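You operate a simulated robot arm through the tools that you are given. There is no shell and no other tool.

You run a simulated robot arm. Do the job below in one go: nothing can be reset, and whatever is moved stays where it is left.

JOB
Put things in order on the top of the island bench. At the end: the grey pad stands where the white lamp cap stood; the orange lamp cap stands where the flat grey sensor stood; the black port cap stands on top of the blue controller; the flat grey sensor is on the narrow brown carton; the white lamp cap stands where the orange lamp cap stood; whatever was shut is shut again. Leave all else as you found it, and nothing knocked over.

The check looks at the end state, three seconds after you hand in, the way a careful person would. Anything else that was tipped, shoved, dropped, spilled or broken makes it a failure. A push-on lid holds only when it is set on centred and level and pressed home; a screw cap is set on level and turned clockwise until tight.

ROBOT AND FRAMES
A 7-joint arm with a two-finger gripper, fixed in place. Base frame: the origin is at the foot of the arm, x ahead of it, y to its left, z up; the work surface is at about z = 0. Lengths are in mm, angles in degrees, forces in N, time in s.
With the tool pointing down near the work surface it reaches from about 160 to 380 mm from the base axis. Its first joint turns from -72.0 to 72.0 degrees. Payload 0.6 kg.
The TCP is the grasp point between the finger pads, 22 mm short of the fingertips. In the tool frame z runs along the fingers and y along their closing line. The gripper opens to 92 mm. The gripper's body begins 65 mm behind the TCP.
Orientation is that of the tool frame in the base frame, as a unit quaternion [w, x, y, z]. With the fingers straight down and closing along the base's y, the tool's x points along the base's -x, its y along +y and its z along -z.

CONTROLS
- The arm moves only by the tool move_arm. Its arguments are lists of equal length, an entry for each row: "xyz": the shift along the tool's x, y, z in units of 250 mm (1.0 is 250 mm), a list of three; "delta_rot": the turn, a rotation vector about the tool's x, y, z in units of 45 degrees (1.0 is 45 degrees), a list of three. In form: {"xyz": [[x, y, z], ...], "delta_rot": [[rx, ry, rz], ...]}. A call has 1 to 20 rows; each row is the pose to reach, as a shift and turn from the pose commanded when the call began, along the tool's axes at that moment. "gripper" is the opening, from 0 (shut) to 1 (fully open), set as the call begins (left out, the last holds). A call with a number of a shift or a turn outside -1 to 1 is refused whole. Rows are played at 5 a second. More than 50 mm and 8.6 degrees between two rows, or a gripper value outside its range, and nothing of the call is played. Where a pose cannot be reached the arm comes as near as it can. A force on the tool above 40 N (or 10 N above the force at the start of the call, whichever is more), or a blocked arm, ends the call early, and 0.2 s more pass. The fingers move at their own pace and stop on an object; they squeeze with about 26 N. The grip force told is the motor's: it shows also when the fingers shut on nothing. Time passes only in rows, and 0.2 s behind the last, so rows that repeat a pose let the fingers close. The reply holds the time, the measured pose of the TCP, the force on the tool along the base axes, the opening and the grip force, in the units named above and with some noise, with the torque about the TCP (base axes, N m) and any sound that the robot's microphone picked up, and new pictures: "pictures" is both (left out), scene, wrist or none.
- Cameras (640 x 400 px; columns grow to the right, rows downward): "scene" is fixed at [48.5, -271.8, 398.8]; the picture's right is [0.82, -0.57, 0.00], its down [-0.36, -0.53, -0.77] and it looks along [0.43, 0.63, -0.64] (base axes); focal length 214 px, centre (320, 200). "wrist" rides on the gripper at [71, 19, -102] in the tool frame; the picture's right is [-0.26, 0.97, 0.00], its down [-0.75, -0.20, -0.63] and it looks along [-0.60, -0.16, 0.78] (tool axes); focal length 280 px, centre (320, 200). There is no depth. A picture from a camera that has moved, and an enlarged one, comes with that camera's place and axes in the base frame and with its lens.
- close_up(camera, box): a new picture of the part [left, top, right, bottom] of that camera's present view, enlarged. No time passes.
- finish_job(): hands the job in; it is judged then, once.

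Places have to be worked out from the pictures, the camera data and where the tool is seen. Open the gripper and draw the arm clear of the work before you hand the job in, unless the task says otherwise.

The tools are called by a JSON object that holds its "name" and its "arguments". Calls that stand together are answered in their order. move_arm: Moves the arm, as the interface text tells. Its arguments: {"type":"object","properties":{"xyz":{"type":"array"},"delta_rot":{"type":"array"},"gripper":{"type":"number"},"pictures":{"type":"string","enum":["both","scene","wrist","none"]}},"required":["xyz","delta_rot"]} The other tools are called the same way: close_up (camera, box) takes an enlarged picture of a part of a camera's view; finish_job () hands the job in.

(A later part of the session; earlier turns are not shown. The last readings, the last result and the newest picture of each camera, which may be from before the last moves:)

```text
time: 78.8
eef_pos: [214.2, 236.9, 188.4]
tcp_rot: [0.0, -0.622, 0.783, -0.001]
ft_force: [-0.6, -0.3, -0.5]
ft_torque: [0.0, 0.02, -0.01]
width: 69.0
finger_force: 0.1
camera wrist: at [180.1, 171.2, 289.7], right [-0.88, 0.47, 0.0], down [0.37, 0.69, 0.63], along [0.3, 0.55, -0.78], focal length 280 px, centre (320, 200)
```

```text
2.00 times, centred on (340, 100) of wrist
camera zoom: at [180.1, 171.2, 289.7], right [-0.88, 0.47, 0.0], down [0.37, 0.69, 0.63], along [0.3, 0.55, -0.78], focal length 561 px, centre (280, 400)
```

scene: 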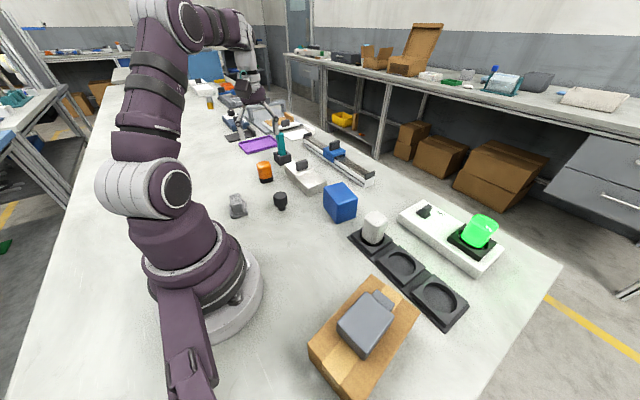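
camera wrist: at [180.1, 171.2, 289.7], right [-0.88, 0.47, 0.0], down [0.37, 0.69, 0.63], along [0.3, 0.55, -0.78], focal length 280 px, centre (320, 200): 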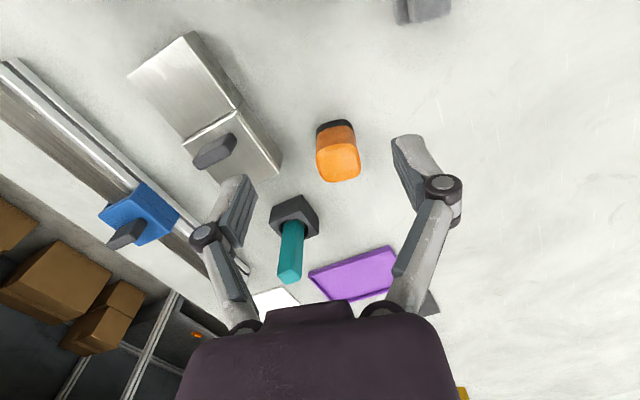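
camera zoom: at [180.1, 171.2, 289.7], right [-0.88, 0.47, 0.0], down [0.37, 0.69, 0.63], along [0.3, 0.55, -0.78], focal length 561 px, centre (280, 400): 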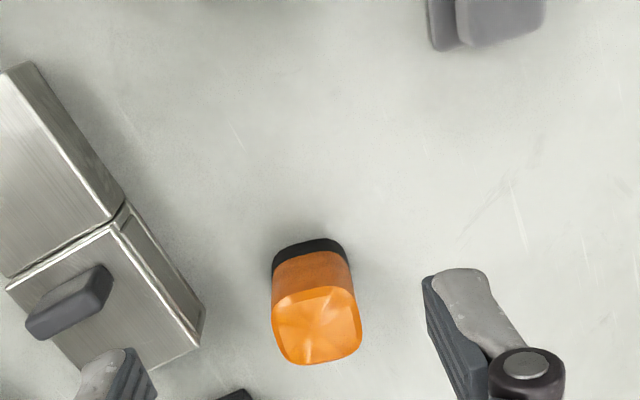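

Orange cap stands well. Next I travel to the white lamp cap.

{"name": "move_arm", "arguments": {"xyz": [[0.084, -0.071, -0.021], [0.167, -0.142, -0.043], [0.251, -0.213, -0.064], [0.335, -0.283, -0.085], [0.418, -0.354, -0.107], [0.502, -0.425, -0.128]], "delta_rot": [[0, 0, 0.143], [0, 0, 0.285], [0, 0, 0.428], [0, 0, 0.571], [0, 0, 0.713], [0, 0, 0.856]], "pictures": "none"}}

{"name": "move_arm", "arguments": {"xyz": [[0.064, -0.086, 0.017], [0.128, -0.171, 0.033], [0.192, -0.257, 0.05], [0.255, -0.342, 0.067], [0.319, -0.428, 0.083], [0.383, -0.513, 0.1], [0.383, -0.513, 0.1]], "delta_rot": [[0, 0, 0.143], [0, 0, 0.285], [0, 0, 0.428], [0, 0, 0.571], [0, 0, 0.713], [0, 0, 0.856], [0, 0, 0.856]], "pictures": "wrist"}}

{"name": "close_up", "arguments": {"camera": "wrist", "box": [160, 30, 440, 200]}}

```text
time: 80.2
eef_pos: [292.7, 91.9, 221.0]
tcp_rot: [0.0, -0.329, 0.944, 0.0]
ft_force: [0.4, 1.0, 0.3]
ft_torque: [0.02, 0.0, 0.03]
width: 69.3
finger_force: 0.0
```

```text
time: 81.8
eef_pos: [297.2, -68.7, 194.7]
tcp_rot: [0.0, 0.001, 1.0, 0.0]
ft_force: [0.2, 0.6, 0.5]
ft_torque: [0.03, 0.03, 0.0]
width: 69.6
finger_force: 0.0
camera wrist: at [226.2, -50.8, 295.8], right [0.26, 0.96, 0.0], down [0.75, -0.21, 0.63], along [0.6, -0.16, -0.78], focal length 280 px, centre (320, 200)
```

wrist: 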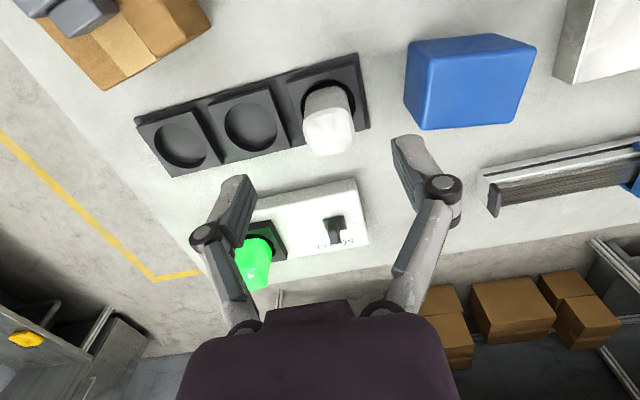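

```text
2.29 times, centred on (300, 115) of wrist
camera zoom: at [226.2, -50.8, 295.8], right [0.26, 0.96, 0.0], down [0.75, -0.21, 0.63], along [0.6, -0.16, -0.78], focal length 641 px, centre (366, 394)
```

zoom: 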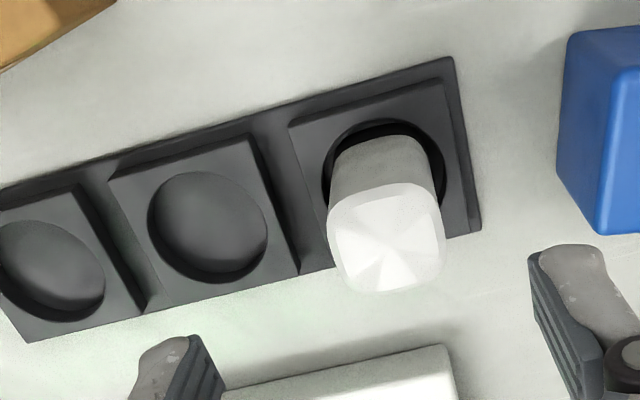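

White cap centre ≈ (323,-69), top z≈80; sockets measured at x≈326, y≈-153.5 for the middle one. I move above the white cap.

{"name": "move_arm", "arguments": {"xyz": [[-0.03, 0.001, 0.07], [-0.07, 0.002, 0.15], [-0.103, 0.002, 0.23], [-0.103, 0.002, 0.29], [-0.103, 0.002, 0.29]], "delta_rot": [[0, 0, 0], [0, 0, 0], [0, 0, 0], [0, 0, 0], [0, 0, 0]], "pictures": "wrist"}}

{"name": "close_up", "arguments": {"camera": "wrist", "box": [180, 60, 460, 260]}}

```text
time: 83.0
eef_pos: [321.9, -68.3, 123.2]
tcp_rot: [0.0, 0.0, 1.0, 0.0]
ft_force: [0.1, 0.1, -0.6]
ft_torque: [-0.01, 0.01, 0.01]
width: 68.9
finger_force: 0.2
camera wrist: at [250.9, -49.9, 223.4], right [0.26, 0.96, 0.0], down [0.75, -0.2, 0.63], along [0.6, -0.16, -0.78], focal length 280 px, centre (320, 200)
```

wrist: 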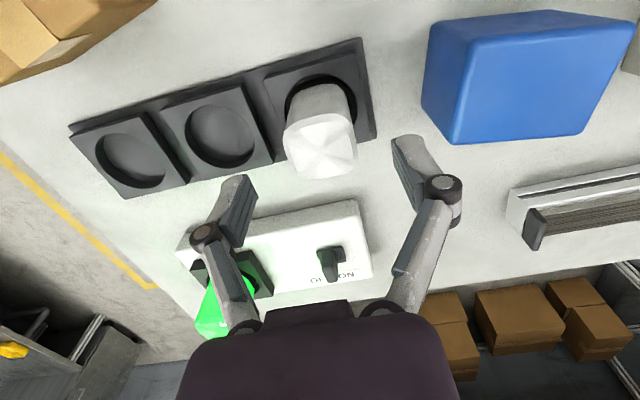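

```text
2.00 times, centred on (320, 160) of wrist
camera zoom: at [250.9, -49.9, 223.4], right [0.26, 0.96, 0.0], down [0.75, -0.2, 0.63], along [0.6, -0.16, -0.78], focal length 561 px, centre (320, 280)
```

zoom: 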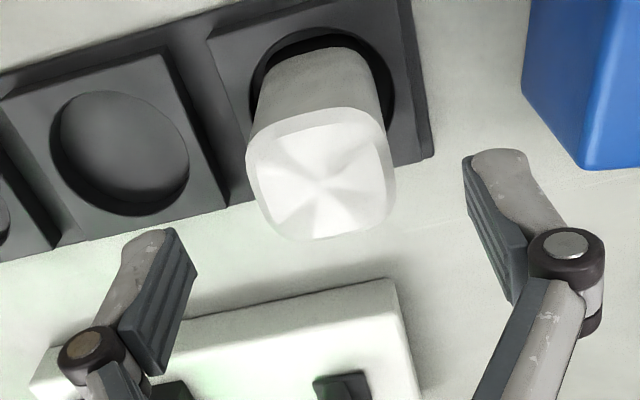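

The white cap is centred. I descend to z≈55.

{"name": "move_arm", "arguments": {"xyz": [[-0.003, 0, 0.06], [-0.006, 0, 0.13], [-0.006, 0, 0.2], [-0.006, 0, 0.266], [-0.006, 0, 0.266]], "delta_rot": [[0, 0, 0], [0, 0, 0], [0, 0, 0], [0, 0, 0], [0, 0, 0]], "pictures": "wrist"}}

{"name": "close_up", "arguments": {"camera": "scene", "box": [320, 170, 460, 290]}}

```text
time: 84.2
eef_pos: [323.8, -68.9, 56.5]
tcp_rot: [0.0, 0.0, 1.0, 0.0]
ft_force: [1.2, 0.0, -0.3]
ft_torque: [-0.02, -0.02, -0.03]
width: 69.0
finger_force: 0.1
camera wrist: at [252.7, -50.0, 156.5], right [0.26, 0.96, 0.0], down [0.75, -0.21, 0.62], along [0.6, -0.16, -0.78], focal length 280 px, centre (320, 200)
```

wrist: 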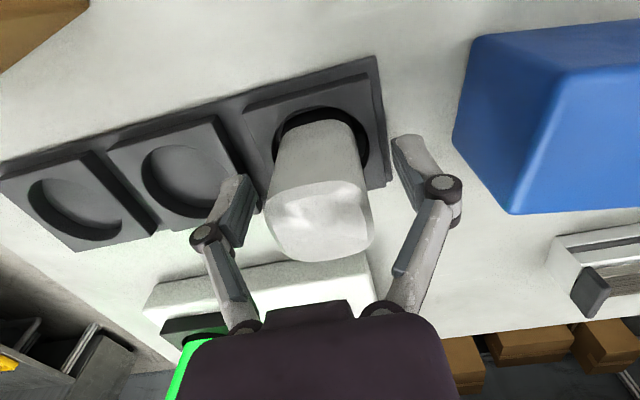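

```text
3.33 times, centred on (390, 230) of scene
camera zoom: at [48.5, -271.8, 398.8], right [0.82, -0.57, 0.0], down [-0.36, -0.53, -0.77], along [0.43, 0.63, -0.64], focal length 715 px, centre (87, 100)
```

zoom: 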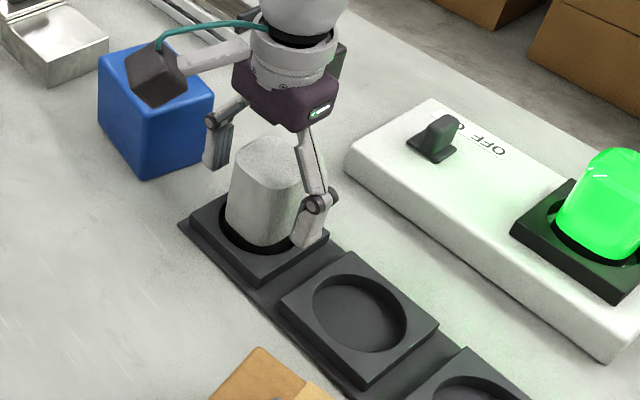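

Fingers straddle the white cap cleanly. I close the gripper and then lift slowly.

{"name": "move_arm", "arguments": {"xyz": [[0, 0, 0], [0, 0, 0], [0, 0, 0], [0, 0, 0], [0, 0, 0], [0, 0, 0]], "delta_rot": [[0, 0, 0], [0, 0, 0], [0, 0, 0], [0, 0, 0], [0, 0, 0], [0, 0, 0]], "gripper": 0, "pictures": "wrist"}}

{"name": "move_arm", "arguments": {"xyz": [[0, 0, -0.006], [0, 0, -0.014], [0, 0, -0.024], [0, 0, -0.036], [0, 0, -0.05], [0, 0, -0.066], [0, 0, -0.08], [0, 0, -0.08]], "delta_rot": [[0, 0, 0], [0, 0, 0], [0, 0, 0], [0, 0, 0], [0, 0, 0], [0, 0, 0], [0, 0, 0], [0, 0, 0]], "pictures": "both"}}

{"name": "close_up", "arguments": {"camera": "scene", "box": [320, 170, 460, 290]}}

```text
time: 85.6
eef_pos: [323.9, -69.4, 56.4]
tcp_rot: [0.0, 0.0, 1.0, 0.0]
ft_force: [0.1, -0.5, 7.6]
ft_torque: [0.0, -0.07, 0.04]
width: 48.0
finger_force: 25.7
camera wrist: at [252.8, -50.0, 156.7], right [0.26, 0.96, 0.0], down [0.75, -0.2, 0.63], along [0.6, -0.16, -0.78], focal length 280 px, centre (320, 200)
```

wrist: 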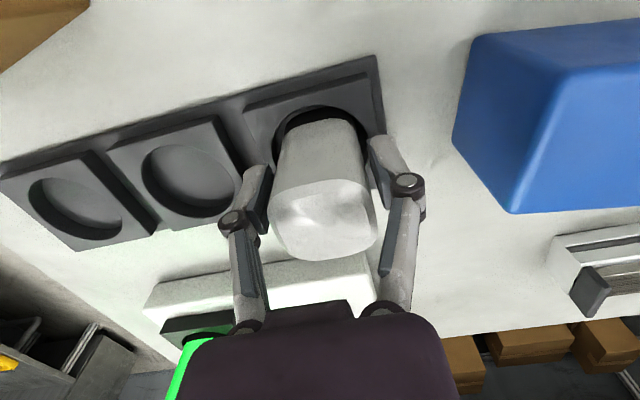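

```text
time: 87.4
eef_pos: [325.4, -69.2, 77.1]
tcp_rot: [0.0, 0.0, 1.0, 0.0]
ft_force: [0.1, 0.2, 0.0]
ft_torque: [-0.02, 0.0, 0.0]
width: 47.8
finger_force: 25.9
camera wrist: at [252.6, -49.9, 177.2], right [0.26, 0.96, 0.0], down [0.75, -0.21, 0.62], along [0.6, -0.16, -0.78], focal length 280 px, centre (320, 200)
```

scene: 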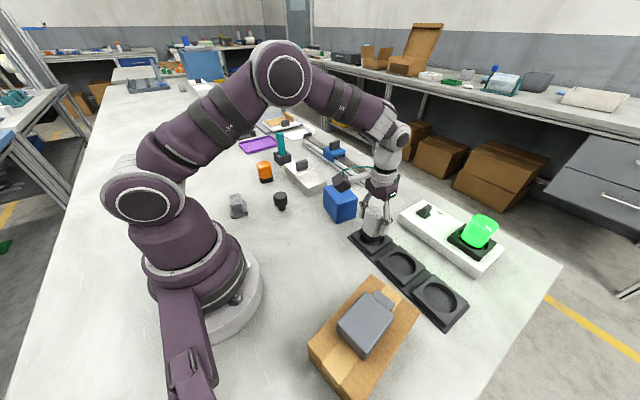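
wrist: 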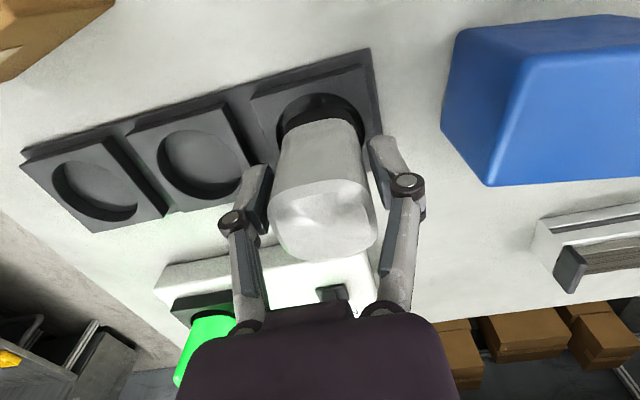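

```text
3.33 times, centred on (390, 230) of scene
camera zoom: at [48.5, -271.8, 398.8], right [0.82, -0.57, 0.0], down [-0.36, -0.53, -0.77], along [0.43, 0.63, -0.64], focal length 715 px, centre (87, 100)
```

zoom: 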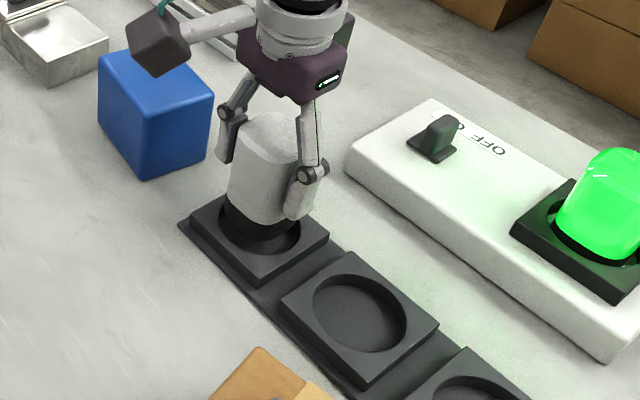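

The white cap is out of its socket and held. I lift it further and shift toward the middle socket, then measure the sockets precisely.

{"name": "move_arm", "arguments": {"xyz": [[0, 0, -0.01], [0, 0, -0.03], [0, 0, -0.06], [0, 0, -0.1], [0, 0, -0.14], [0, 0, -0.18], [0, 0, -0.21], [0, 0, -0.23], [0, 0, -0.24], [0, 0, -0.24]], "delta_rot": [[0, 0, 0], [0, 0, 0], [0, 0, 0], [0, 0, 0], [0, 0, 0], [0, 0, 0], [0, 0, 0], [0, 0, 0], [0, 0, 0], [0, 0, 0]], "pictures": "both"}}

{"name": "close_up", "arguments": {"camera": "wrist", "box": [60, 50, 400, 240]}}

{"name": "close_up", "arguments": {"camera": "scene", "box": [340, 170, 480, 330]}}

```text
time: 89.6
eef_pos: [323.5, -68.2, 137.7]
tcp_rot: [0.001, 0.0, 1.0, 0.001]
ft_force: [-0.5, 1.0, -1.7]
ft_torque: [0.01, 0.0, 0.0]
width: 47.9
finger_force: 26.0
camera wrist: at [252.7, -50.0, 237.1], right [0.26, 0.96, 0.0], down [0.75, -0.21, 0.63], along [0.6, -0.16, -0.78], focal length 280 px, centre (320, 200)
```

scene: 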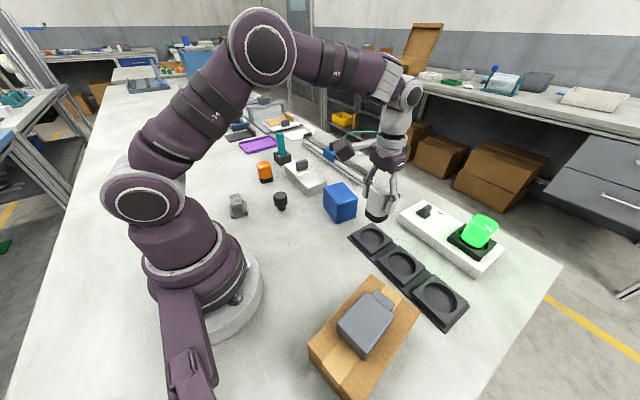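
wrist: 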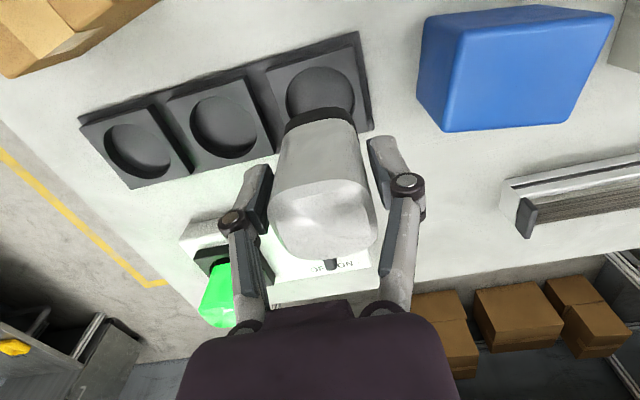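

```text
1.88 times, centred on (230, 145) of wrist
camera zoom: at [252.7, -50.0, 237.1], right [0.26, 0.96, 0.0], down [0.75, -0.21, 0.63], along [0.6, -0.16, -0.78], focal length 528 px, centre (489, 304)
```

zoom: 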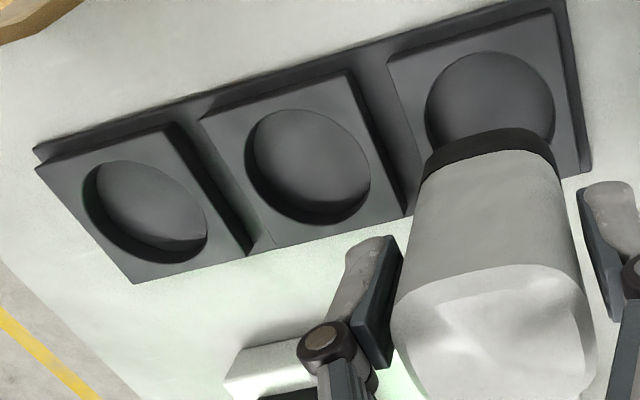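

```text
2.50 times, centred on (410, 250) of scene
camera zoom: at [48.5, -271.8, 398.8], right [0.82, -0.57, 0.0], down [-0.36, -0.53, -0.77], along [0.43, 0.63, -0.64], focal length 536 px, centre (95, 75)
```

zoom: 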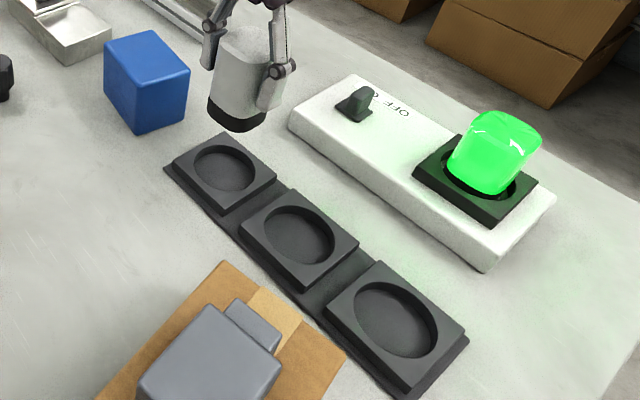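

Socket pitch measures about (+1,-84.7) mm. I shift the white cap sideways over the middle socket.

{"name": "move_arm", "arguments": {"xyz": [[0, -0.01, 0], [-0.001, -0.035, 0], [-0.001, -0.075, 0], [-0.002, -0.125, 0], [-0.003, -0.175, 0], [-0.0035, -0.225, 0], [-0.004, -0.27, 0], [-0.005, -0.305, 0], [-0.0055, -0.329, 0], [-0.0055, -0.339, 0], [-0.0055, -0.339, 0]], "delta_rot": [[0, 0, 0], [0, 0, 0], [0, 0, 0], [0, 0, 0], [0, 0, 0], [0, 0, 0], [0, 0, 0], [0, 0, 0], [0, 0, 0], [0, 0, 0], [0, 0, 0]], "pictures": "none"}}

{"name": "move_arm", "arguments": {"xyz": [[0, 0, 0.01], [0, 0, 0.04], [0, 0, 0.08], [0, 0, 0.12], [0, 0, 0.16], [0, 0, 0.2], [0, 0, 0.22], [0, 0, 0.22]], "delta_rot": [[0, 0, 0], [0, 0, 0], [0, 0, 0], [0, 0, 0], [0, 0, 0], [0, 0, 0], [0, 0, 0], [0, 0, 0]], "pictures": "both"}}

{"name": "close_up", "arguments": {"camera": "scene", "box": [340, 200, 460, 310]}}

{"name": "close_up", "arguments": {"camera": "wrist", "box": [200, 40, 440, 200]}}

```text
time: 92.0
eef_pos: [324.9, -154.5, 136.9]
tcp_rot: [0.0, -0.001, 1.0, 0.0]
ft_force: [1.1, 0.1, -0.9]
ft_torque: [0.03, 0.01, 0.02]
width: 47.8
finger_force: 25.9
```

```text
time: 93.8
eef_pos: [324.0, -153.7, 81.0]
tcp_rot: [-0.001, 0.001, 1.0, 0.0]
ft_force: [-1.1, -0.2, -1.8]
ft_torque: [0.01, 0.02, -0.01]
width: 48.0
finger_force: 25.8
camera wrist: at [253.8, -134.7, 181.8], right [0.26, 0.96, 0.0], down [0.75, -0.21, 0.62], along [0.6, -0.16, -0.78], focal length 280 px, centre (320, 200)
```

scene: 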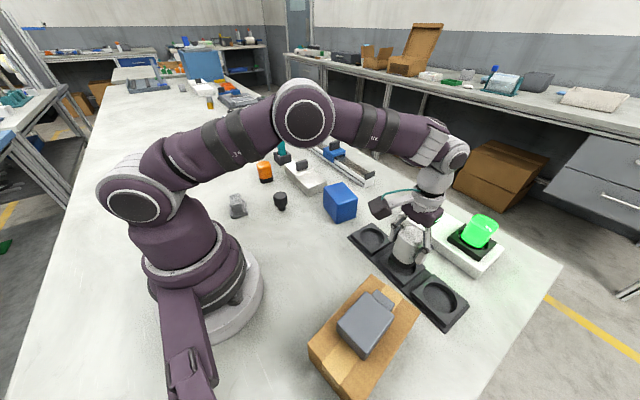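
wrist: 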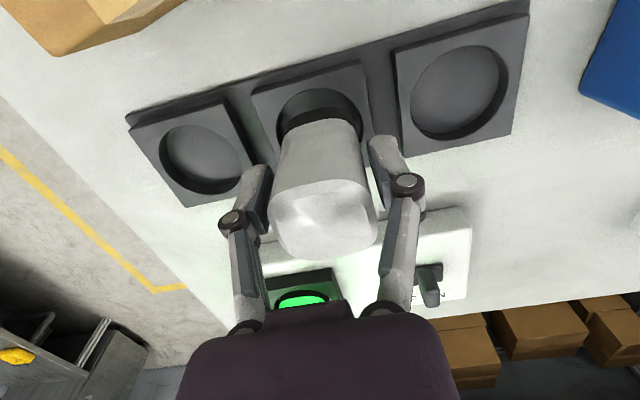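

```text
3.64 times, centred on (400, 255) of scene
camera zoom: at [48.5, -271.8, 398.8], right [0.82, -0.57, 0.0], down [-0.36, -0.53, -0.77], along [0.43, 0.63, -0.64], focal length 780 px, centre (29, 0)
```

zoom: 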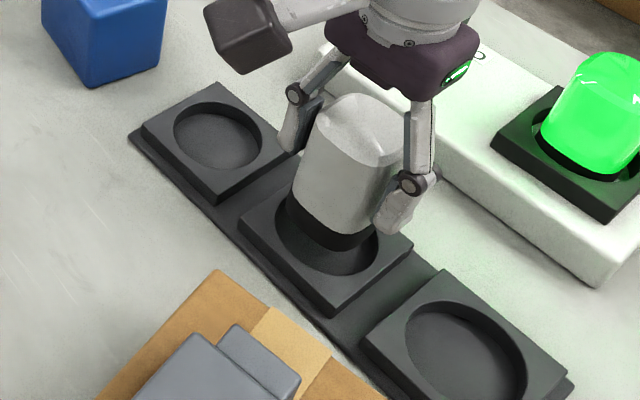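

```text
2.50 times, centred on (320, 120) of wrist
camera zoom: at [253.8, -134.7, 181.8], right [0.26, 0.96, 0.0], down [0.75, -0.21, 0.62], along [0.6, -0.16, -0.78], focal length 701 px, centre (320, 400)
```

zoom: 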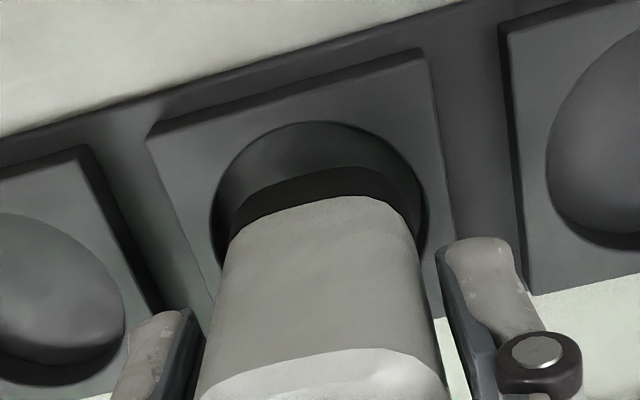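

Alignment in both views looks good. I lower slowly, watching for early contact with the rim.

{"name": "move_arm", "arguments": {"xyz": [[0, 0, 0.012], [0, 0, 0.024], [0, 0, 0.036], [0, 0, 0.048], [0, 0, 0.06], [0, 0, 0.07], [0, 0, 0.078], [0, 0, 0.078]], "delta_rot": [[0, 0, 0], [0, 0, 0], [0, 0, 0], [0, 0, 0], [0, 0, 0], [0, 0, 0], [0, 0, 0], [0, 0, 0]], "pictures": "none"}}

{"name": "close_up", "arguments": {"camera": "scene", "box": [340, 200, 460, 310]}}

```text
time: 95.6
eef_pos: [324.4, -154.2, 63.7]
tcp_rot: [0.0, 0.0, 1.0, 0.0]
ft_force: [0.2, -0.2, -0.7]
ft_torque: [-0.04, 0.01, -0.02]
width: 47.9
finger_force: 25.4
```

```text
3.64 times, centred on (400, 255) of scene
camera zoom: at [48.5, -271.8, 398.8], right [0.82, -0.57, 0.0], down [-0.36, -0.53, -0.77], along [0.43, 0.63, -0.64], focal length 780 px, centre (29, 0)
```

zoom: 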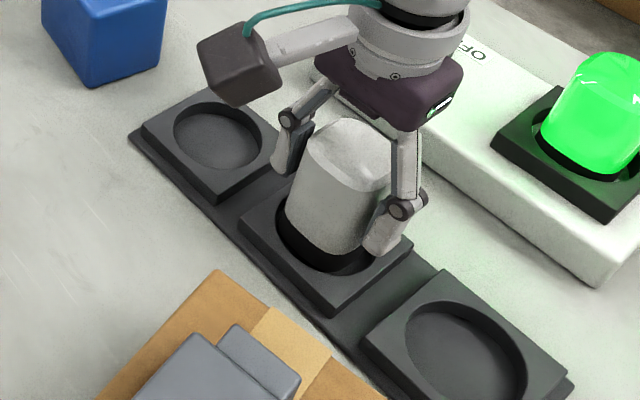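

No contact; the base has entered the socket. I lower the last few millimetres in 1 mm steps.

{"name": "move_arm", "arguments": {"xyz": [[0, 0, 0.005], [0, 0, 0.01], [0, 0, 0.015], [0, 0, 0.018], [0, 0, 0.018]], "delta_rot": [[0, 0, 0], [0, 0, 0], [0, 0, 0], [0, 0, 0], [0, 0, 0]], "pictures": "none"}}

```text
time: 96.8
eef_pos: [324.5, -153.8, 57.8]
tcp_rot: [0.0, 0.0, 1.0, 0.0]
ft_force: [0.6, -0.6, -0.2]
ft_torque: [0.0, -0.02, 0.01]
width: 47.9
finger_force: 26.2
```

{"name": "move_arm", "arguments": {"xyz": [[0, 0, 0.003], [0, 0, 0.005], [0, 0, 0.005]], "delta_rot": [[0, 0, 0], [0, 0, 0], [0, 0, 0]], "pictures": "wrist"}}

```text
time: 97.6
eef_pos: [324.7, -153.4, 56.8]
tcp_rot: [0.001, 0.0, 1.0, -0.001]
ft_force: [-0.3, 0.0, -0.2]
ft_torque: [-0.02, 0.02, -0.02]
width: 48.0
finger_force: 26.3
camera wrist: at [253.7, -134.8, 157.0], right [0.26, 0.96, 0.0], down [0.75, -0.21, 0.63], along [0.6, -0.16, -0.78], focal length 280 px, centre (320, 200)
```

wrist: 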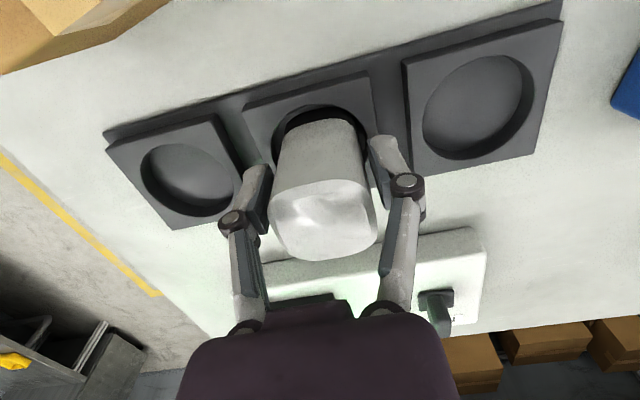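

{"name": "move_arm", "arguments": {"xyz": [[0, 0, 0.002], [0, 0, 0.004], [0, 0, 0.004]], "delta_rot": [[0, 0, 0], [0, 0, 0], [0, 0, 0]], "pictures": "none"}}

```text
time: 98.4
eef_pos: [325.2, -153.7, 55.1]
tcp_rot: [0.001, 0.0, 1.0, -0.001]
ft_force: [-4.4, -2.0, 19.9]
ft_torque: [-0.01, -0.02, -0.03]
width: 48.0
finger_force: 26.3
```

The cap bottomed at the same height it had originally (20 N). I relieve about half a millimetre and open the gripper.

{"name": "move_arm", "arguments": {"xyz": [[0, 0, -0.002], [0, 0, -0.002]], "delta_rot": [[0, 0, 0], [0, 0, 0]], "pictures": "none"}}

{"name": "move_arm", "arguments": {"xyz": [[0, 0, 0], [0, 0, 0], [0, 0, 0], [0, 0, 0]], "delta_rot": [[0, 0, 0], [0, 0, 0], [0, 0, 0], [0, 0, 0]], "gripper": 0.75, "pictures": "both"}}

{"name": "close_up", "arguments": {"camera": "scene", "box": [340, 200, 460, 310]}}

```text
time: 99.0
eef_pos: [325.2, -154.3, 55.0]
tcp_rot: [0.0, 0.001, 1.0, 0.001]
ft_force: [1.5, -3.3, 8.4]
ft_torque: [-0.11, -0.27, -0.03]
width: 47.9
finger_force: 25.9
```

```text
time: 100.0
eef_pos: [324.7, -153.1, 56.3]
tcp_rot: [0.0, 0.001, 1.0, 0.0]
ft_force: [-0.9, 0.3, 0.1]
ft_torque: [-0.02, 0.0, 0.03]
width: 68.9
finger_force: 0.1
camera wrist: at [254.2, -134.5, 156.4], right [0.26, 0.96, 0.0], down [0.75, -0.21, 0.63], along [0.6, -0.16, -0.78], focal length 280 px, centre (320, 200)
```

scene: 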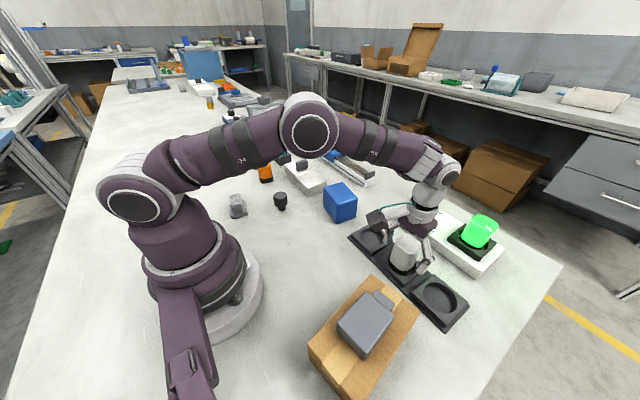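
wrist: 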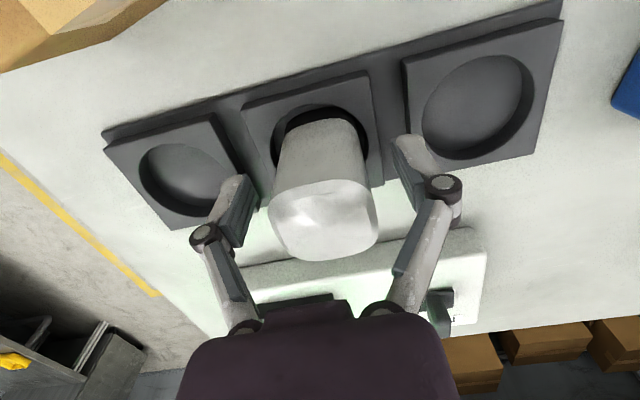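

```text
3.64 times, centred on (400, 255) of scene
camera zoom: at [48.5, -271.8, 398.8], right [0.82, -0.57, 0.0], down [-0.36, -0.53, -0.77], along [0.43, 0.63, -0.64], focal length 780 px, centre (29, 0)
```

zoom: 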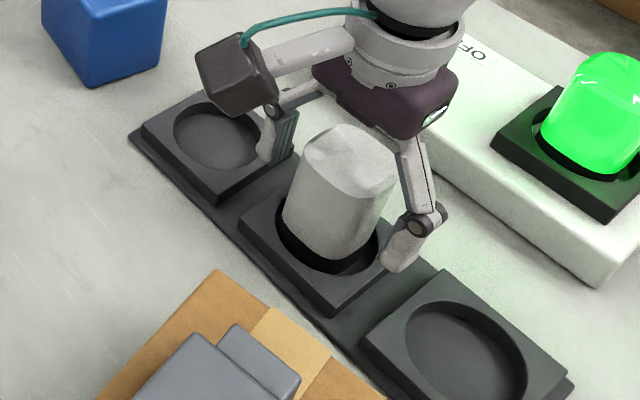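

The white cap sits in the middle socket. I lift straight up and check it from above.

{"name": "move_arm", "arguments": {"xyz": [[0, 0, -0.05], [0, 0, -0.12], [0, 0, -0.2], [0, 0, -0.3], [0.04, 0.05, -0.42], [0.08, 0.1, -0.52], [0.12, 0.14, -0.58], [0.12, 0.14, -0.58]], "delta_rot": [[0, 0, 0], [0, 0, 0], [0, 0, 0], [0, 0, 0], [0, 0, 0], [0, 0, 0], [0, 0, 0], [0, 0, 0]], "pictures": "both"}}

{"name": "close_up", "arguments": {"camera": "scene", "box": [340, 200, 460, 310]}}

{"name": "close_up", "arguments": {"camera": "wrist", "box": [150, 20, 400, 190]}}

```text
time: 101.8
eef_pos: [294.9, -118.0, 201.5]
tcp_rot: [0.0, 0.001, 1.0, 0.001]
ft_force: [-0.2, -0.4, -0.3]
ft_torque: [-0.01, 0.02, 0.01]
width: 68.7
finger_force: 0.0
camera wrist: at [223.7, -99.7, 302.0], right [0.26, 0.96, 0.0], down [0.75, -0.21, 0.62], along [0.6, -0.16, -0.78], focal length 280 px, centre (320, 200)
```

scene: 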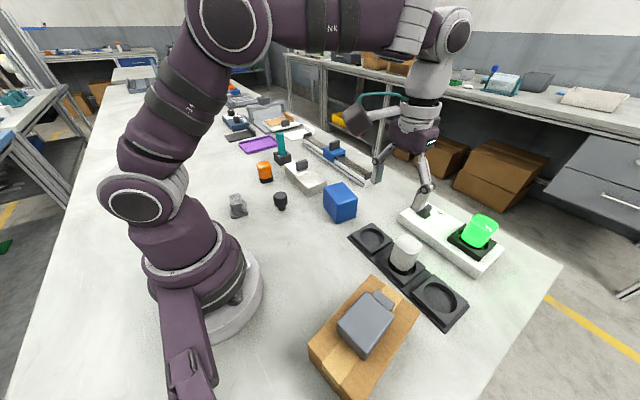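
wrist: 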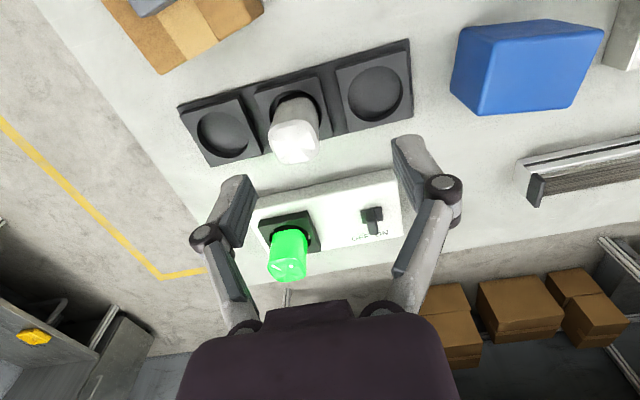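

```text
3.64 times, centred on (400, 255) of scene
camera zoom: at [48.5, -271.8, 398.8], right [0.82, -0.57, 0.0], down [-0.36, -0.53, -0.77], along [0.43, 0.63, -0.64], focal length 780 px, centre (29, 0)
```

zoom: 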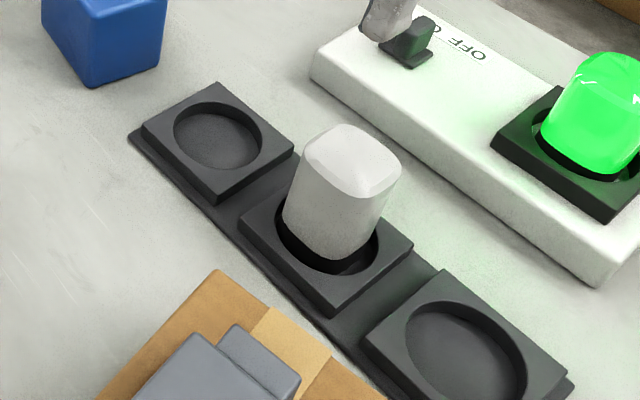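

```text
2.35 times, centred on (275, 105) of wrist
camera zoom: at [223.7, -99.7, 302.0], right [0.26, 0.96, 0.0], down [0.75, -0.21, 0.62], along [0.6, -0.16, -0.78], focal length 660 px, centre (426, 424)
```

zoom: 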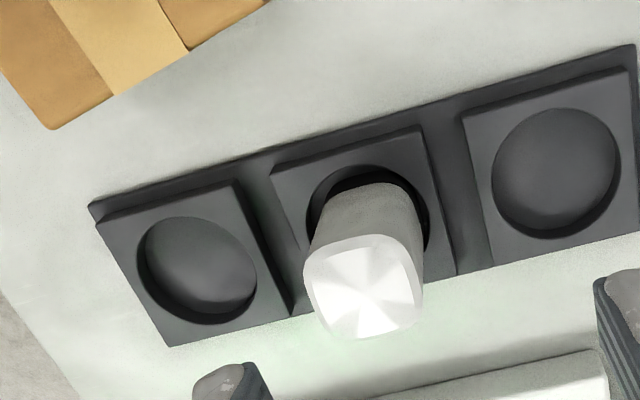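

White cap seated properly. Now I travel to the grey pad near (110,203).

{"name": "move_arm", "arguments": {"xyz": [[0.01, 0.099, -0.013], [0.02, 0.199, -0.027], [0.031, 0.298, -0.04], [0.041, 0.397, -0.053], [0.051, 0.497, -0.067], [0.061, 0.596, -0.08]], "delta_rot": [[0, 0, -0.097], [0, 0, -0.194], [0, 0, -0.291], [0, 0, -0.389], [0, 0, -0.486], [0, 0, -0.583]], "pictures": "none"}}

{"name": "move_arm", "arguments": {"xyz": [[0.007, 0.078, 0], [0.013, 0.155, 0], [0.02, 0.233, 0], [0.027, 0.31, 0], [0.033, 0.388, 0], [0.04, 0.465, 0]], "delta_rot": [[0, 0, -0.096], [0, 0, -0.193], [0, 0, -0.289], [0, 0, -0.385], [0, 0, -0.482], [0, 0, -0.578]], "pictures": "none"}}

{"name": "move_arm", "arguments": {"xyz": [[0.023, 0.062, 0.013], [0.046, 0.124, 0.027], [0.07, 0.187, 0.04], [0.093, 0.249, 0.053], [0.116, 0.311, 0.067], [0.139, 0.373, 0.08], [0.139, 0.373, 0.08]], "delta_rot": [[0, 0, -0.1], [0, 0, -0.2], [0, 0, -0.3], [0, 0, -0.4], [0, 0, -0.5], [0, 0, -0.6], [0, 0, -0.6]], "pictures": "both"}}

{"name": "close_up", "arguments": {"camera": "wrist", "box": [220, 40, 440, 190]}}

```text
time: 103.2
eef_pos: [279.4, 31.3, 221.4]
tcp_rot: [0.0, -0.227, 0.974, 0.0]
ft_force: [-1.2, 0.0, 0.0]
ft_torque: [-0.01, 0.02, 0.0]
width: 69.1
finger_force: 0.1
```

```text
time: 104.6
eef_pos: [218.9, 131.6, 220.9]
tcp_rot: [0.0, -0.441, 0.898, 0.0]
ft_force: [0.5, -0.4, 0.4]
ft_torque: [0.0, 0.03, -0.01]
width: 69.2
finger_force: 0.0
```

```text
time: 106.2
eef_pos: [126.0, 160.3, 202.3]
tcp_rot: [-0.001, -0.638, 0.77, 0.0]
ft_force: [0.1, -0.2, 0.0]
ft_torque: [0.0, 0.01, 0.01]
width: 69.1
finger_force: 0.0
camera wrist: at [92.2, 93.6, 301.9], right [-0.9, 0.44, 0.0], down [0.34, 0.7, 0.62], along [0.27, 0.56, -0.78], focal length 280 px, centre (320, 200)
```

scene: 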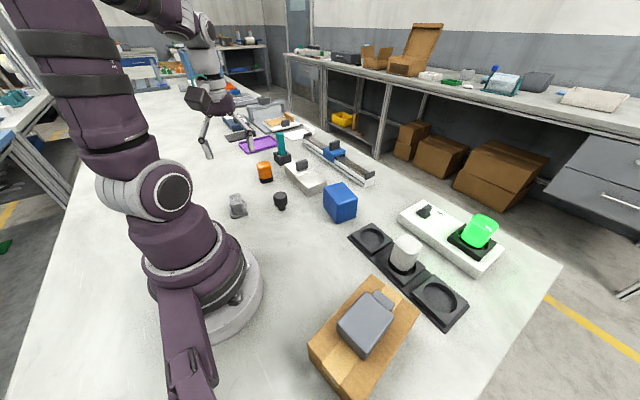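
wrist: 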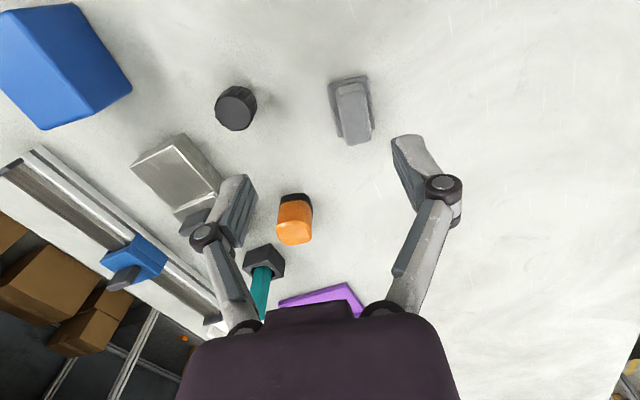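

```text
2.67 times, centred on (330, 115) of wrist
camera zoom: at [92.2, 93.6, 301.9], right [-0.9, 0.44, 0.0], down [0.34, 0.7, 0.62], along [0.27, 0.56, -0.78], focal length 748 px, centre (293, 427)
```

zoom: 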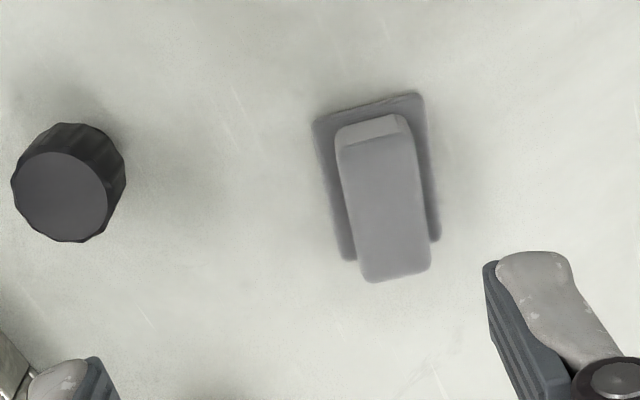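

Pad plate is about 44 x 60 centred (108.5,208), axis 76.5°, with a 28 mm wide block on top to z≈32. I pre-set the opening to ~46 mm and move above it.

{"name": "move_arm", "arguments": {"xyz": [[-0.045, 0.024, 0.1], [-0.09, 0.048, 0.2], [-0.135, 0.073, 0.3], [-0.178, 0.097, 0.4], [-0.178, 0.097, 0.46], [-0.178, 0.097, 0.46]], "delta_rot": [[0, 0, 0.015], [0, 0, 0.03], [0, 0, 0.045], [0, 0, 0.062], [0, 0, 0.062], [0, 0, 0.062]], "gripper": 0.5, "pictures": "both"}}

{"name": "close_up", "arguments": {"camera": "wrist", "box": [200, 50, 440, 210]}}

{"name": "close_up", "arguments": {"camera": "scene", "box": [200, 140, 300, 230]}}

```text
time: 107.6
eef_pos: [109.9, 207.3, 86.4]
tcp_rot: [0.0, -0.618, 0.786, 0.0]
ft_force: [-0.3, -0.5, 0.3]
ft_torque: [-0.04, 0.0, 0.02]
width: 46.1
finger_force: 0.0
camera wrist: at [73.5, 143.2, 186.7], right [-0.88, 0.48, 0.0], down [0.38, 0.68, 0.63], along [0.3, 0.55, -0.78], focal length 280 px, centre (320, 200)
```

scene: 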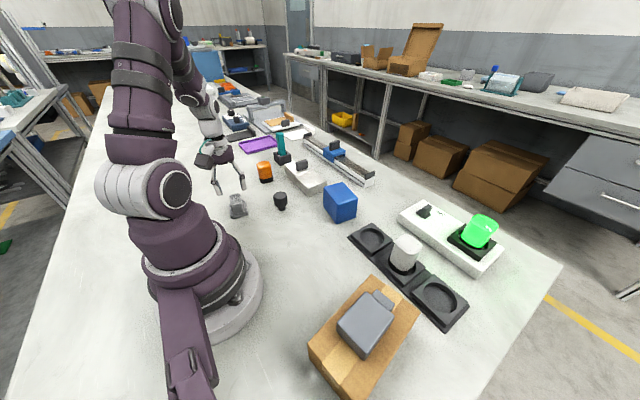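
wrist: 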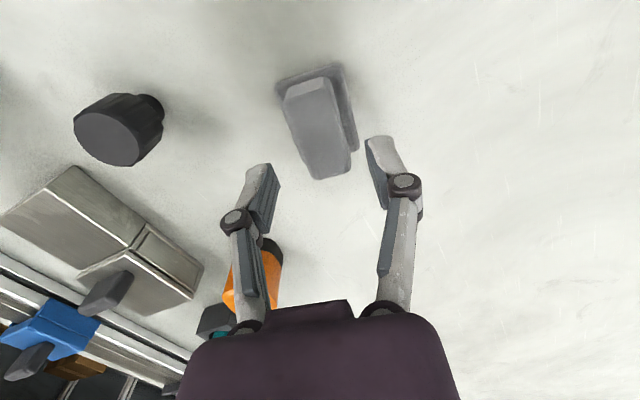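

```text
2.50 times, centred on (320, 130) of wrist
camera zoom: at [73.5, 143.2, 186.7], right [-0.88, 0.48, 0.0], down [0.38, 0.68, 0.63], along [0.3, 0.55, -0.78], focal length 701 px, centre (320, 375)
```

zoom: 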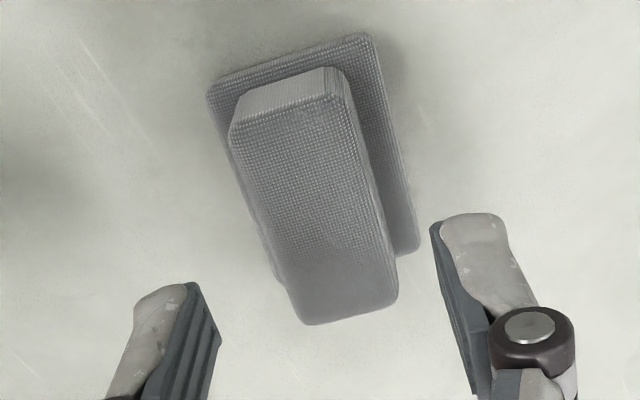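

```text
4.44 times, centred on (250, 185) of scene
camera zoom: at [48.5, -271.8, 398.8], right [0.82, -0.57, 0.0], down [-0.36, -0.53, -0.77], along [0.43, 0.63, -0.64], focal length 953 px, centre (631, 267)
```

zoom: 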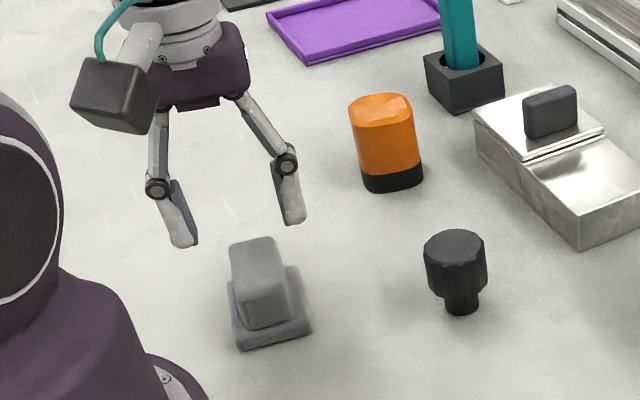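

The pad's block lies centred between the fingers. I descend to z≈34 with fingers straddling the block above the plate.

{"name": "move_arm", "arguments": {"xyz": [[0.002, 0, 0.05], [0.004, 0, 0.1], [0.006, 0, 0.15], [0.006, 0, 0.185], [0.006, 0, 0.203], [0.006, 0, 0.203]], "delta_rot": [[0, 0, 0], [0, 0, 0], [0, 0, 0], [0, 0, 0], [0, 0, 0], [0, 0, 0]], "pictures": "wrist"}}

{"name": "close_up", "arguments": {"camera": "wrist", "box": [200, 80, 440, 240]}}

{"name": "close_up", "arguments": {"camera": "scene", "box": [210, 170, 270, 230]}}

```text
time: 109.0
eef_pos: [108.7, 207.2, 35.6]
tcp_rot: [0.0, -0.619, 0.786, 0.0]
ft_force: [0.5, 0.0, 0.8]
ft_torque: [0.04, 0.02, -0.03]
width: 45.8
finger_force: 0.1
camera wrist: at [73.4, 142.0, 135.4], right [-0.88, 0.48, 0.0], down [0.38, 0.68, 0.62], along [0.3, 0.55, -0.78], focal length 280 px, centre (320, 200)
```

wrist: 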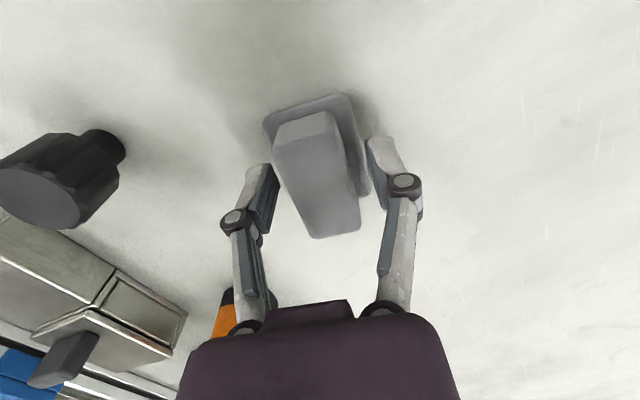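

```text
2.50 times, centred on (320, 160) of wrist
camera zoom: at [73.4, 142.0, 135.4], right [-0.88, 0.48, 0.0], down [0.38, 0.68, 0.62], along [0.3, 0.55, -0.78], focal length 701 px, centre (320, 300)
```

zoom: 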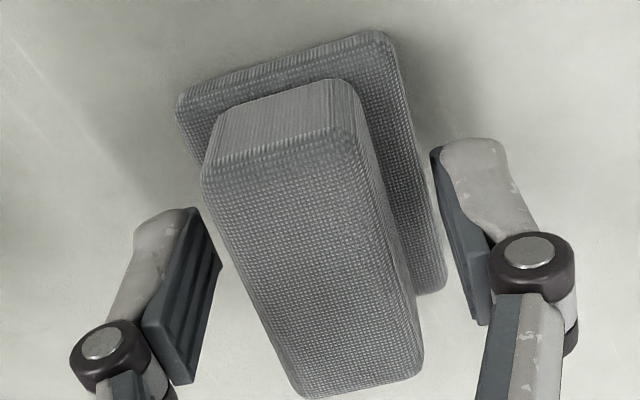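

```text
6.67 times, centred on (240, 200) of scene
camera zoom: at [48.5, -271.8, 398.8], right [0.82, -0.57, 0.0], down [-0.36, -0.53, -0.77], along [0.43, 0.63, -0.64], focal length 1430 px, centre (853, 200)
```

zoom: 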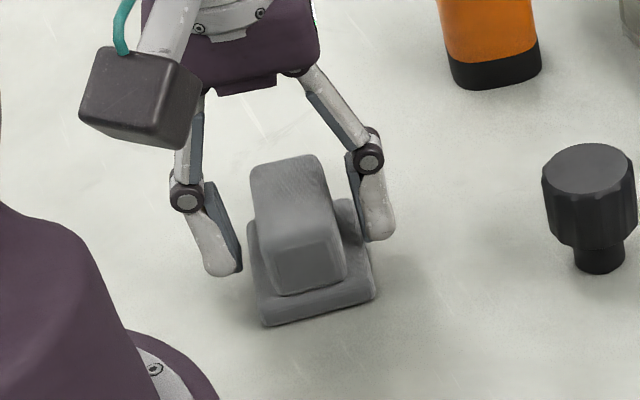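

Tips are just above the plate. I go down another 1.5 mm and check for contact before closing.

{"name": "move_arm", "arguments": {"xyz": [[0, 0, 0.003], [0, 0, 0.006], [0, 0, 0.006]], "delta_rot": [[0, 0, 0], [0, 0, 0], [0, 0, 0]], "pictures": "none"}}

{"name": "move_arm", "arguments": {"xyz": [[0, 0, 0], [0, 0, 0], [0, 0, 0], [0, 0, 0], [0, 0, 0], [0, 0, 0]], "delta_rot": [[0, 0, 0], [0, 0, 0], [0, 0, 0], [0, 0, 0], [0, 0, 0], [0, 0, 0]], "gripper": 0, "pictures": "wrist"}}

{"name": "close_up", "arguments": {"camera": "wrist", "box": [200, 80, 440, 240]}}

```text
time: 109.8
eef_pos: [109.1, 206.4, 34.3]
tcp_rot: [0.0, -0.619, 0.786, 0.001]
ft_force: [-0.1, 0.7, 0.4]
ft_torque: [-0.02, 0.03, -0.02]
width: 46.1
finger_force: 0.0
```

```text
time: 111.2
eef_pos: [109.3, 207.0, 34.4]
tcp_rot: [0.0, -0.618, 0.786, 0.0]
ft_force: [-1.1, -0.1, 5.7]
ft_torque: [0.0, 0.04, -0.05]
width: 27.1
finger_force: 25.7
camera wrist: at [73.4, 141.8, 134.4], right [-0.88, 0.48, 0.0], down [0.38, 0.68, 0.63], along [0.3, 0.55, -0.78], focal length 280 px, centre (320, 200)
```

wrist: 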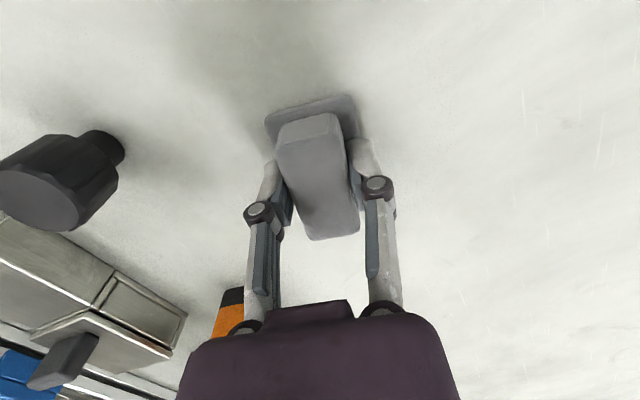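

```text
2.50 times, centred on (320, 160) of wrist
camera zoom: at [73.4, 141.8, 134.4], right [-0.88, 0.48, 0.0], down [0.38, 0.68, 0.63], along [0.3, 0.55, -0.78], focal length 701 px, centre (320, 300)
```

zoom: 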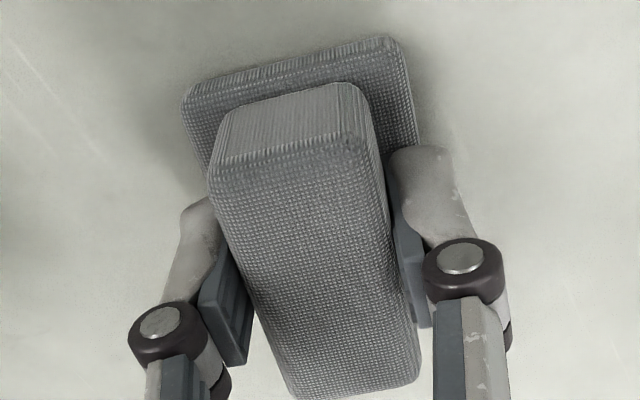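

Gripped at 27 mm. I lift slowly 15 mm and verify.

{"name": "move_arm", "arguments": {"xyz": [[0, 0, -0.004], [0, 0, -0.01], [0, 0, -0.018], [0, 0, -0.028], [0, 0, -0.04], [0, 0, -0.052], [0, 0, -0.06], [0, 0, -0.06]], "delta_rot": [[0, 0, 0], [0, 0, 0], [0, 0, 0], [0, 0, 0], [0, 0, 0], [0, 0, 0], [0, 0, 0], [0, 0, 0]], "pictures": "wrist"}}

{"name": "close_up", "arguments": {"camera": "scene", "box": [210, 170, 270, 230]}}

```text
time: 113.0
eef_pos: [108.7, 206.9, 47.7]
tcp_rot: [0.0, -0.619, 0.785, 0.0]
ft_force: [0.0, -1.1, -0.1]
ft_torque: [-0.03, 0.01, 0.01]
width: 27.2
finger_force: 26.0
camera wrist: at [73.2, 142.0, 149.1], right [-0.88, 0.48, 0.0], down [0.38, 0.68, 0.62], along [0.3, 0.55, -0.78], focal length 280 px, centre (320, 200)
```

wrist: 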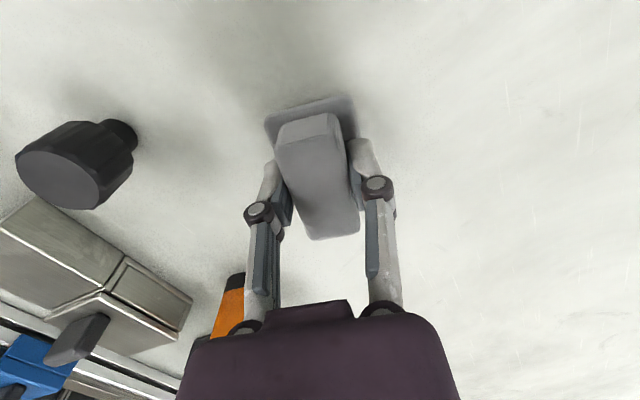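

```text
6.67 times, centred on (240, 200) of scene
camera zoom: at [48.5, -271.8, 398.8], right [0.82, -0.57, 0.0], down [-0.36, -0.53, -0.77], along [0.43, 0.63, -0.64], focal length 1430 px, centre (853, 200)
```

zoom: 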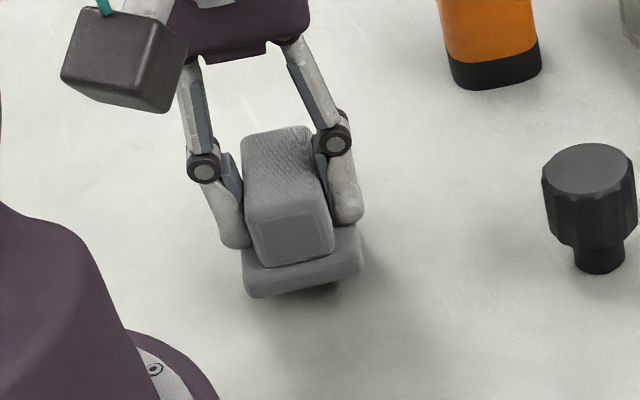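

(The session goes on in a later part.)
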